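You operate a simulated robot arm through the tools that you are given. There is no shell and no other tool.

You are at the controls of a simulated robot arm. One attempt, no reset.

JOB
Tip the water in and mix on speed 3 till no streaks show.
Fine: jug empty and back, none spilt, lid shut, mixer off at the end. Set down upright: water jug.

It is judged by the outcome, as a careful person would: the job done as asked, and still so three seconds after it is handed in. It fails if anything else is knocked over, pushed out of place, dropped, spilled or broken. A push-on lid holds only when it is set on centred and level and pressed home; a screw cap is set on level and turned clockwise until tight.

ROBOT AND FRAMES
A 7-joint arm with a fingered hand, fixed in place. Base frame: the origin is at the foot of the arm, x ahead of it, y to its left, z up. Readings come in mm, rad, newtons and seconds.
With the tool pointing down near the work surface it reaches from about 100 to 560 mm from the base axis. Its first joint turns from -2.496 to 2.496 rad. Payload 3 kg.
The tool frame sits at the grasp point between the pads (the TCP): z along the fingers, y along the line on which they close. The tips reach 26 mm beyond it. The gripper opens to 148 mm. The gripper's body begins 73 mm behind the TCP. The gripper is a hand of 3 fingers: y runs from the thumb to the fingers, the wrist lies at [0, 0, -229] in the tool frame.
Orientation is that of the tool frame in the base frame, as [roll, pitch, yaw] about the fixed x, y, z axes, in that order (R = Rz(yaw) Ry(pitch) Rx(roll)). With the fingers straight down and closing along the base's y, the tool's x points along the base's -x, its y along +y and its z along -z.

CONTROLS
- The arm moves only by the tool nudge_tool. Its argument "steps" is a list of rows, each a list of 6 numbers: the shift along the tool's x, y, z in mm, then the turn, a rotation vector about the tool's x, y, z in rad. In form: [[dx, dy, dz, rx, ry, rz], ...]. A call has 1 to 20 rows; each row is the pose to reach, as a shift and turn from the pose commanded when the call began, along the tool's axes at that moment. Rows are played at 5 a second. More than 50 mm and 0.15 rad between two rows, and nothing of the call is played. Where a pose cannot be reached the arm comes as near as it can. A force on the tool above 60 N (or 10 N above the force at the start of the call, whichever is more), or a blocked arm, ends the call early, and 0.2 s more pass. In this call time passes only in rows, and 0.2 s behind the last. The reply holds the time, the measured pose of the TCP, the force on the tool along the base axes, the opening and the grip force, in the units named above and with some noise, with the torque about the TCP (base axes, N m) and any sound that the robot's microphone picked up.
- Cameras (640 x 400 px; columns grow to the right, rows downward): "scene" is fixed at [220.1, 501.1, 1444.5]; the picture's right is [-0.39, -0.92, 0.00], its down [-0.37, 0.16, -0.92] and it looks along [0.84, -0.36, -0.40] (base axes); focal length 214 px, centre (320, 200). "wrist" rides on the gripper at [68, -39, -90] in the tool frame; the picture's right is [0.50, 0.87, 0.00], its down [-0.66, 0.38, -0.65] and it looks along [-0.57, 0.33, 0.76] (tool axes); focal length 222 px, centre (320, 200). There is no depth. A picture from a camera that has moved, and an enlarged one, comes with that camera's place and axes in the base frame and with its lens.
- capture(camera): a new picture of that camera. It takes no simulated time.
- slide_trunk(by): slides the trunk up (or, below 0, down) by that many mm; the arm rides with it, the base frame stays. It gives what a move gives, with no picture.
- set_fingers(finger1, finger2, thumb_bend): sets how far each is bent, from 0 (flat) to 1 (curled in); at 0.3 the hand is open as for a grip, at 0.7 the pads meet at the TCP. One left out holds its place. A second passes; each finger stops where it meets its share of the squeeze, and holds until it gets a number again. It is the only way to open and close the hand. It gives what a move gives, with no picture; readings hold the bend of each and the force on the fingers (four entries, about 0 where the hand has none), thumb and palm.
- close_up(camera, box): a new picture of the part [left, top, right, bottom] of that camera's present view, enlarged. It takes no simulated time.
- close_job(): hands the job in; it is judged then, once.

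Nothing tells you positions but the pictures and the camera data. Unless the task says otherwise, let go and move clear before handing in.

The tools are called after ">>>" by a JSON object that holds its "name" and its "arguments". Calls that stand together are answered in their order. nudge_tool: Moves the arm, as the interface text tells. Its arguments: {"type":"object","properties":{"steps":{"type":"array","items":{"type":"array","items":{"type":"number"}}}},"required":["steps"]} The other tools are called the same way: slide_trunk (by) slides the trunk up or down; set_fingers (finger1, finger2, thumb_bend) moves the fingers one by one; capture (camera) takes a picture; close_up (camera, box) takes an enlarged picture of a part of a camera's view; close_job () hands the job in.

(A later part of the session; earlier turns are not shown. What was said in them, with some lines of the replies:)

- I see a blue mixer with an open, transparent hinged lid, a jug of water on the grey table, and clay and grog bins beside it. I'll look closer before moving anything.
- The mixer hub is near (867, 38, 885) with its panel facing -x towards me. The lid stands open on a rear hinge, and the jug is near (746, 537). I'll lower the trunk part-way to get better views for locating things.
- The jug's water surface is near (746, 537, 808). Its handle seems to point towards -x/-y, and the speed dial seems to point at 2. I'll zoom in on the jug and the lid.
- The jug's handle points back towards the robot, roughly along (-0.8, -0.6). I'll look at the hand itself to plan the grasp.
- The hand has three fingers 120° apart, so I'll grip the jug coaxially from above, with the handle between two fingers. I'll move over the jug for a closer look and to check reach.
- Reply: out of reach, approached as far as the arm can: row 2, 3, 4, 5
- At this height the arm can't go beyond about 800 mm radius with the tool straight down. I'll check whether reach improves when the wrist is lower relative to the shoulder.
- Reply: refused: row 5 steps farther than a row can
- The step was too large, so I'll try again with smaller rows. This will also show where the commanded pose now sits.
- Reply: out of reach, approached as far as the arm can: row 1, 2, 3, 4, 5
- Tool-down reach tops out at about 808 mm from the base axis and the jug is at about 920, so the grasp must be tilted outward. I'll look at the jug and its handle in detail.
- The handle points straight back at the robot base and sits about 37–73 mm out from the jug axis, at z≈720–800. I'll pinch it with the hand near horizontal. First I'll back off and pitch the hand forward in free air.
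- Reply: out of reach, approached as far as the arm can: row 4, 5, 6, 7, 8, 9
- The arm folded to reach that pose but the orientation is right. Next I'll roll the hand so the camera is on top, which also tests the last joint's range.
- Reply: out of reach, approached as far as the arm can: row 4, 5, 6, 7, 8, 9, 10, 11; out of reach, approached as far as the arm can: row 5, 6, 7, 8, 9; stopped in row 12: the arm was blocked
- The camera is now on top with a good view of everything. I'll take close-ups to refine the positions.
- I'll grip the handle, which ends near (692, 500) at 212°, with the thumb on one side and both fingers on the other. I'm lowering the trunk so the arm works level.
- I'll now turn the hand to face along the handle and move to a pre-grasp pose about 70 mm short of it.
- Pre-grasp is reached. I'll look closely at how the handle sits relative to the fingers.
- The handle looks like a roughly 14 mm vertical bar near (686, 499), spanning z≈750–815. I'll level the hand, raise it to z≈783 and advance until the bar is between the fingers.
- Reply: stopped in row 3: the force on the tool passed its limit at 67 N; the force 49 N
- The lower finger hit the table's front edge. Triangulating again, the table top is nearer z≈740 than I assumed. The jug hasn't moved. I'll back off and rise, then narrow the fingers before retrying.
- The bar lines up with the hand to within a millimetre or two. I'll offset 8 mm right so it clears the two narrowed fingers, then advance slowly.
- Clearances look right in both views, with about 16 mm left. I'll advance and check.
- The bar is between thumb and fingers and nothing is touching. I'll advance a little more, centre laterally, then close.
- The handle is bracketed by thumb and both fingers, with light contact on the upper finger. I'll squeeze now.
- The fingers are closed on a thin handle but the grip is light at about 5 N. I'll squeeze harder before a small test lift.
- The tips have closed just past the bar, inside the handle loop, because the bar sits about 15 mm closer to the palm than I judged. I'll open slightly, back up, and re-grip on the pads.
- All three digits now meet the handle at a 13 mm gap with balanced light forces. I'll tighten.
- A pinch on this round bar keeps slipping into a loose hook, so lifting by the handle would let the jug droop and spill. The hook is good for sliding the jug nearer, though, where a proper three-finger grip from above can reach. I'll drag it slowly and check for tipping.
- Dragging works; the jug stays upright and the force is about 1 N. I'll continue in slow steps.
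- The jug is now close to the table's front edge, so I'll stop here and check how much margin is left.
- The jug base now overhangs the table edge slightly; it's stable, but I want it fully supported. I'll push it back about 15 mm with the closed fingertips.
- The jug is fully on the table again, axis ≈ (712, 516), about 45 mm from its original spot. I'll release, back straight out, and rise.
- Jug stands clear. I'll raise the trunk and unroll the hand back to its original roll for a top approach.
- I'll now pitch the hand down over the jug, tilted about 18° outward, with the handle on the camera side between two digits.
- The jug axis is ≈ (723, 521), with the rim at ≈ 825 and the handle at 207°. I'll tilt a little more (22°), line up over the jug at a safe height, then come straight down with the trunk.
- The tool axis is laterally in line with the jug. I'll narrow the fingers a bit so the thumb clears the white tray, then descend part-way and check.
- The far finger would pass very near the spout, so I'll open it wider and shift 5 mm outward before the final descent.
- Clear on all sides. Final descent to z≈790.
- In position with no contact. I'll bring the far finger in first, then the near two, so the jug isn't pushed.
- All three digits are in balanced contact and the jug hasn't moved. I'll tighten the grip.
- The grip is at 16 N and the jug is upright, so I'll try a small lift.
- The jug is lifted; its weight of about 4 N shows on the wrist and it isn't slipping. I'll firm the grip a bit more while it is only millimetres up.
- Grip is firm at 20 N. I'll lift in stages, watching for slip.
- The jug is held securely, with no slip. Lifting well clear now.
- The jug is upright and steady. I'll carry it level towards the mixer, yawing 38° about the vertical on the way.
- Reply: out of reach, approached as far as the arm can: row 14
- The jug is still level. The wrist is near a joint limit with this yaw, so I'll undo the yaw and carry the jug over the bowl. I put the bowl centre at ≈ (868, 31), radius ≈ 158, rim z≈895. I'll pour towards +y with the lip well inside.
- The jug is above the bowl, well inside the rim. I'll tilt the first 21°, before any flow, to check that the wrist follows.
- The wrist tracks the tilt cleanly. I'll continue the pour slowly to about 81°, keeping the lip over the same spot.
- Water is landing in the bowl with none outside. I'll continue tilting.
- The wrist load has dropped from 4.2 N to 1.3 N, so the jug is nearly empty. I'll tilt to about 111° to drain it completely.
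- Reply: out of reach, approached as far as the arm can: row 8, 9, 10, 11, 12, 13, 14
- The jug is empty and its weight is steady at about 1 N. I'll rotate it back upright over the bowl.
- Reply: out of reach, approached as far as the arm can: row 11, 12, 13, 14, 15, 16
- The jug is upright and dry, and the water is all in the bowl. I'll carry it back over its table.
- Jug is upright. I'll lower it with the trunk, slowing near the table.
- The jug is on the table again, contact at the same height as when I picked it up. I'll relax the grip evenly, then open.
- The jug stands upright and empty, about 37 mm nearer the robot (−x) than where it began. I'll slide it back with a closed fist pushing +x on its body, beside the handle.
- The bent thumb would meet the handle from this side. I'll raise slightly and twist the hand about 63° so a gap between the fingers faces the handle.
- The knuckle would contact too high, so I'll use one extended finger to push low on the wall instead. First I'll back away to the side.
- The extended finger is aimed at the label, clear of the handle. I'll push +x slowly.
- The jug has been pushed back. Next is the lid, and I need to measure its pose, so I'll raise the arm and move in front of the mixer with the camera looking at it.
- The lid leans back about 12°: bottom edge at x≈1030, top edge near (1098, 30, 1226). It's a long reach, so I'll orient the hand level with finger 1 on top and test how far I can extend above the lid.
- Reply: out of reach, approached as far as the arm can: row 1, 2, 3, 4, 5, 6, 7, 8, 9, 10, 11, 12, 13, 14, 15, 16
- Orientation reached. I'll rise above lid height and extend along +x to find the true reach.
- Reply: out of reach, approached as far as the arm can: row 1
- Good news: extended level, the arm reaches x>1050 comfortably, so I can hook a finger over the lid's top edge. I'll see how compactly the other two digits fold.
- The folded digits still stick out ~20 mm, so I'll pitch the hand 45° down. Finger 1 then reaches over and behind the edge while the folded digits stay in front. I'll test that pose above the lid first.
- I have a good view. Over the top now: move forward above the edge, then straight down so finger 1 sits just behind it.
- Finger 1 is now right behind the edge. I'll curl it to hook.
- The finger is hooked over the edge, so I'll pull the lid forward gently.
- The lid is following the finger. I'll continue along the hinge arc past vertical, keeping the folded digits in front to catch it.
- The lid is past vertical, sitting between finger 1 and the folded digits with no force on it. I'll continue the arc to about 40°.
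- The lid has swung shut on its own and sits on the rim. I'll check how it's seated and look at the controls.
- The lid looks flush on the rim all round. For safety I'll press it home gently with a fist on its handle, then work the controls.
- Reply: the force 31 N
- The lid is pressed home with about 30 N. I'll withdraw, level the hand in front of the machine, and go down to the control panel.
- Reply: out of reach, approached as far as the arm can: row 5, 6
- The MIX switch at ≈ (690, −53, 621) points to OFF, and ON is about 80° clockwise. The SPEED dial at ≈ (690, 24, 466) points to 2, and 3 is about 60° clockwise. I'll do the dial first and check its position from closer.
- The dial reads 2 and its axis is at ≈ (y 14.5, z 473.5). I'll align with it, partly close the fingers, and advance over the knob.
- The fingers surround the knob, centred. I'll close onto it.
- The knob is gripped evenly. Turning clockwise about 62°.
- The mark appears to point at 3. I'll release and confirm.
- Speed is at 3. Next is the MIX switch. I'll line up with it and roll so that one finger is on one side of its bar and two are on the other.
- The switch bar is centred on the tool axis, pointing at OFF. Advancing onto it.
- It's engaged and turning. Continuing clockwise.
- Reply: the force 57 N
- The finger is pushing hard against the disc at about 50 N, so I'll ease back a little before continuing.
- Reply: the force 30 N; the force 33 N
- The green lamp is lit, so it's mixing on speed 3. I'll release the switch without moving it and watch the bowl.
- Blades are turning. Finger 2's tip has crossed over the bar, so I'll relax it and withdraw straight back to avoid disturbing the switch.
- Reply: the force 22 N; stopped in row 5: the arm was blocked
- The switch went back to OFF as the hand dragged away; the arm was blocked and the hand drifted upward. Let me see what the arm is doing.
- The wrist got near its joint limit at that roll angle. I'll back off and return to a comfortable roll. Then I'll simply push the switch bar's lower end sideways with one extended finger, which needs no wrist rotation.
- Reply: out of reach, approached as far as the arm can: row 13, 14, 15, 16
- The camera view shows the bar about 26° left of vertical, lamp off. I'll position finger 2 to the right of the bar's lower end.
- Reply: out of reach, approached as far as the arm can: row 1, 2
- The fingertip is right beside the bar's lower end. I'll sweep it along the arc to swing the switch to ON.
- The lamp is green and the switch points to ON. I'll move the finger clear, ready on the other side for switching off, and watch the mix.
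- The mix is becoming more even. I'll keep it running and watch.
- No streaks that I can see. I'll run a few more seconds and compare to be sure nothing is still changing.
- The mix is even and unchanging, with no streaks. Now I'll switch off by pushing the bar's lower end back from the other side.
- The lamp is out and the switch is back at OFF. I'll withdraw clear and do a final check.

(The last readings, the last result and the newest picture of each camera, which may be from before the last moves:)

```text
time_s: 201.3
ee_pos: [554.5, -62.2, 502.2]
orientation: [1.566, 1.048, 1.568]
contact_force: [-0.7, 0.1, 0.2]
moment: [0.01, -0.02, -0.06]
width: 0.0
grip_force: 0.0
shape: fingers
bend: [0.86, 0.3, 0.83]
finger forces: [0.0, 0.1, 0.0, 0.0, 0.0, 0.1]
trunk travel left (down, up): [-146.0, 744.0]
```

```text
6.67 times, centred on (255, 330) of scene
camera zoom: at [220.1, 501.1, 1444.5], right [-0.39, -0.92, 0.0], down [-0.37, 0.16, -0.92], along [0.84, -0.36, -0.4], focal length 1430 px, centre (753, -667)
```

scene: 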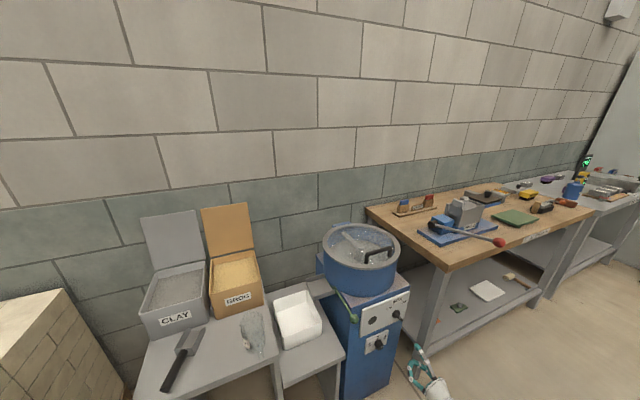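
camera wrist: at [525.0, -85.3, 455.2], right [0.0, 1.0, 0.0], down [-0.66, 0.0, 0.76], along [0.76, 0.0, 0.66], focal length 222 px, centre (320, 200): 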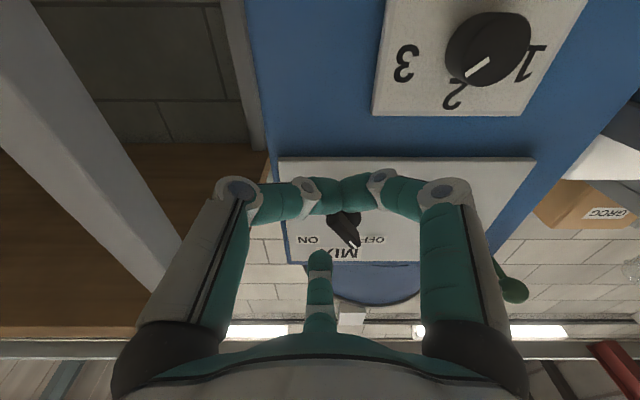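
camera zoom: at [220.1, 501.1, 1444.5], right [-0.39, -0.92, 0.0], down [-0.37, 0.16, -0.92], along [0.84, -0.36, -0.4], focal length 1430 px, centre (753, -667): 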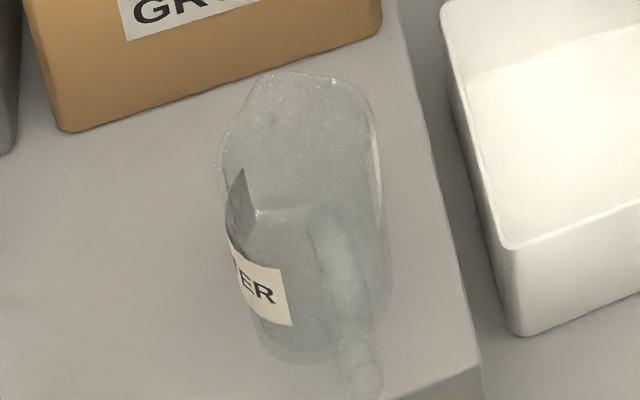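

Everything checks out: the mix shows no streaks, the lid is shut, the switch is at OFF with its lamp dark, and the jug stands empty and upright in its place. The hand is clear, so I'm handing in the job.

>>> {"name": "close_job", "arguments": {}}

```text
The job is handed in.
```

I tipped all the water into the mixer, shut the lid and mixed on speed 3 until I could see no streaks. The mixer is now off and I've handed the job in.

- **Jug:** it is empty and standing upright on its table. I slid it towards me to get a grip, then pushed it back, so it is within about 10 mm of where it started, with the handle turned slightly.
- **Water:** it went in over the middle of the bowl, and I saw none spilt.
- **Lid:** it dropped the last part of the way under its own weight, then I pressed it home. It sits flush on the rim.
- **Mixing:** the first time I switched it on, my hand knocked the switch back to OFF after a couple of seconds. I switched it on again and ran it for about 15 seconds. The mix looked even and stopped changing.
- **Contact with the table:** early on a finger hit the front edge of the jug's table. The jug did not move, and I saw no damage.

The speed dial is still set to 3.
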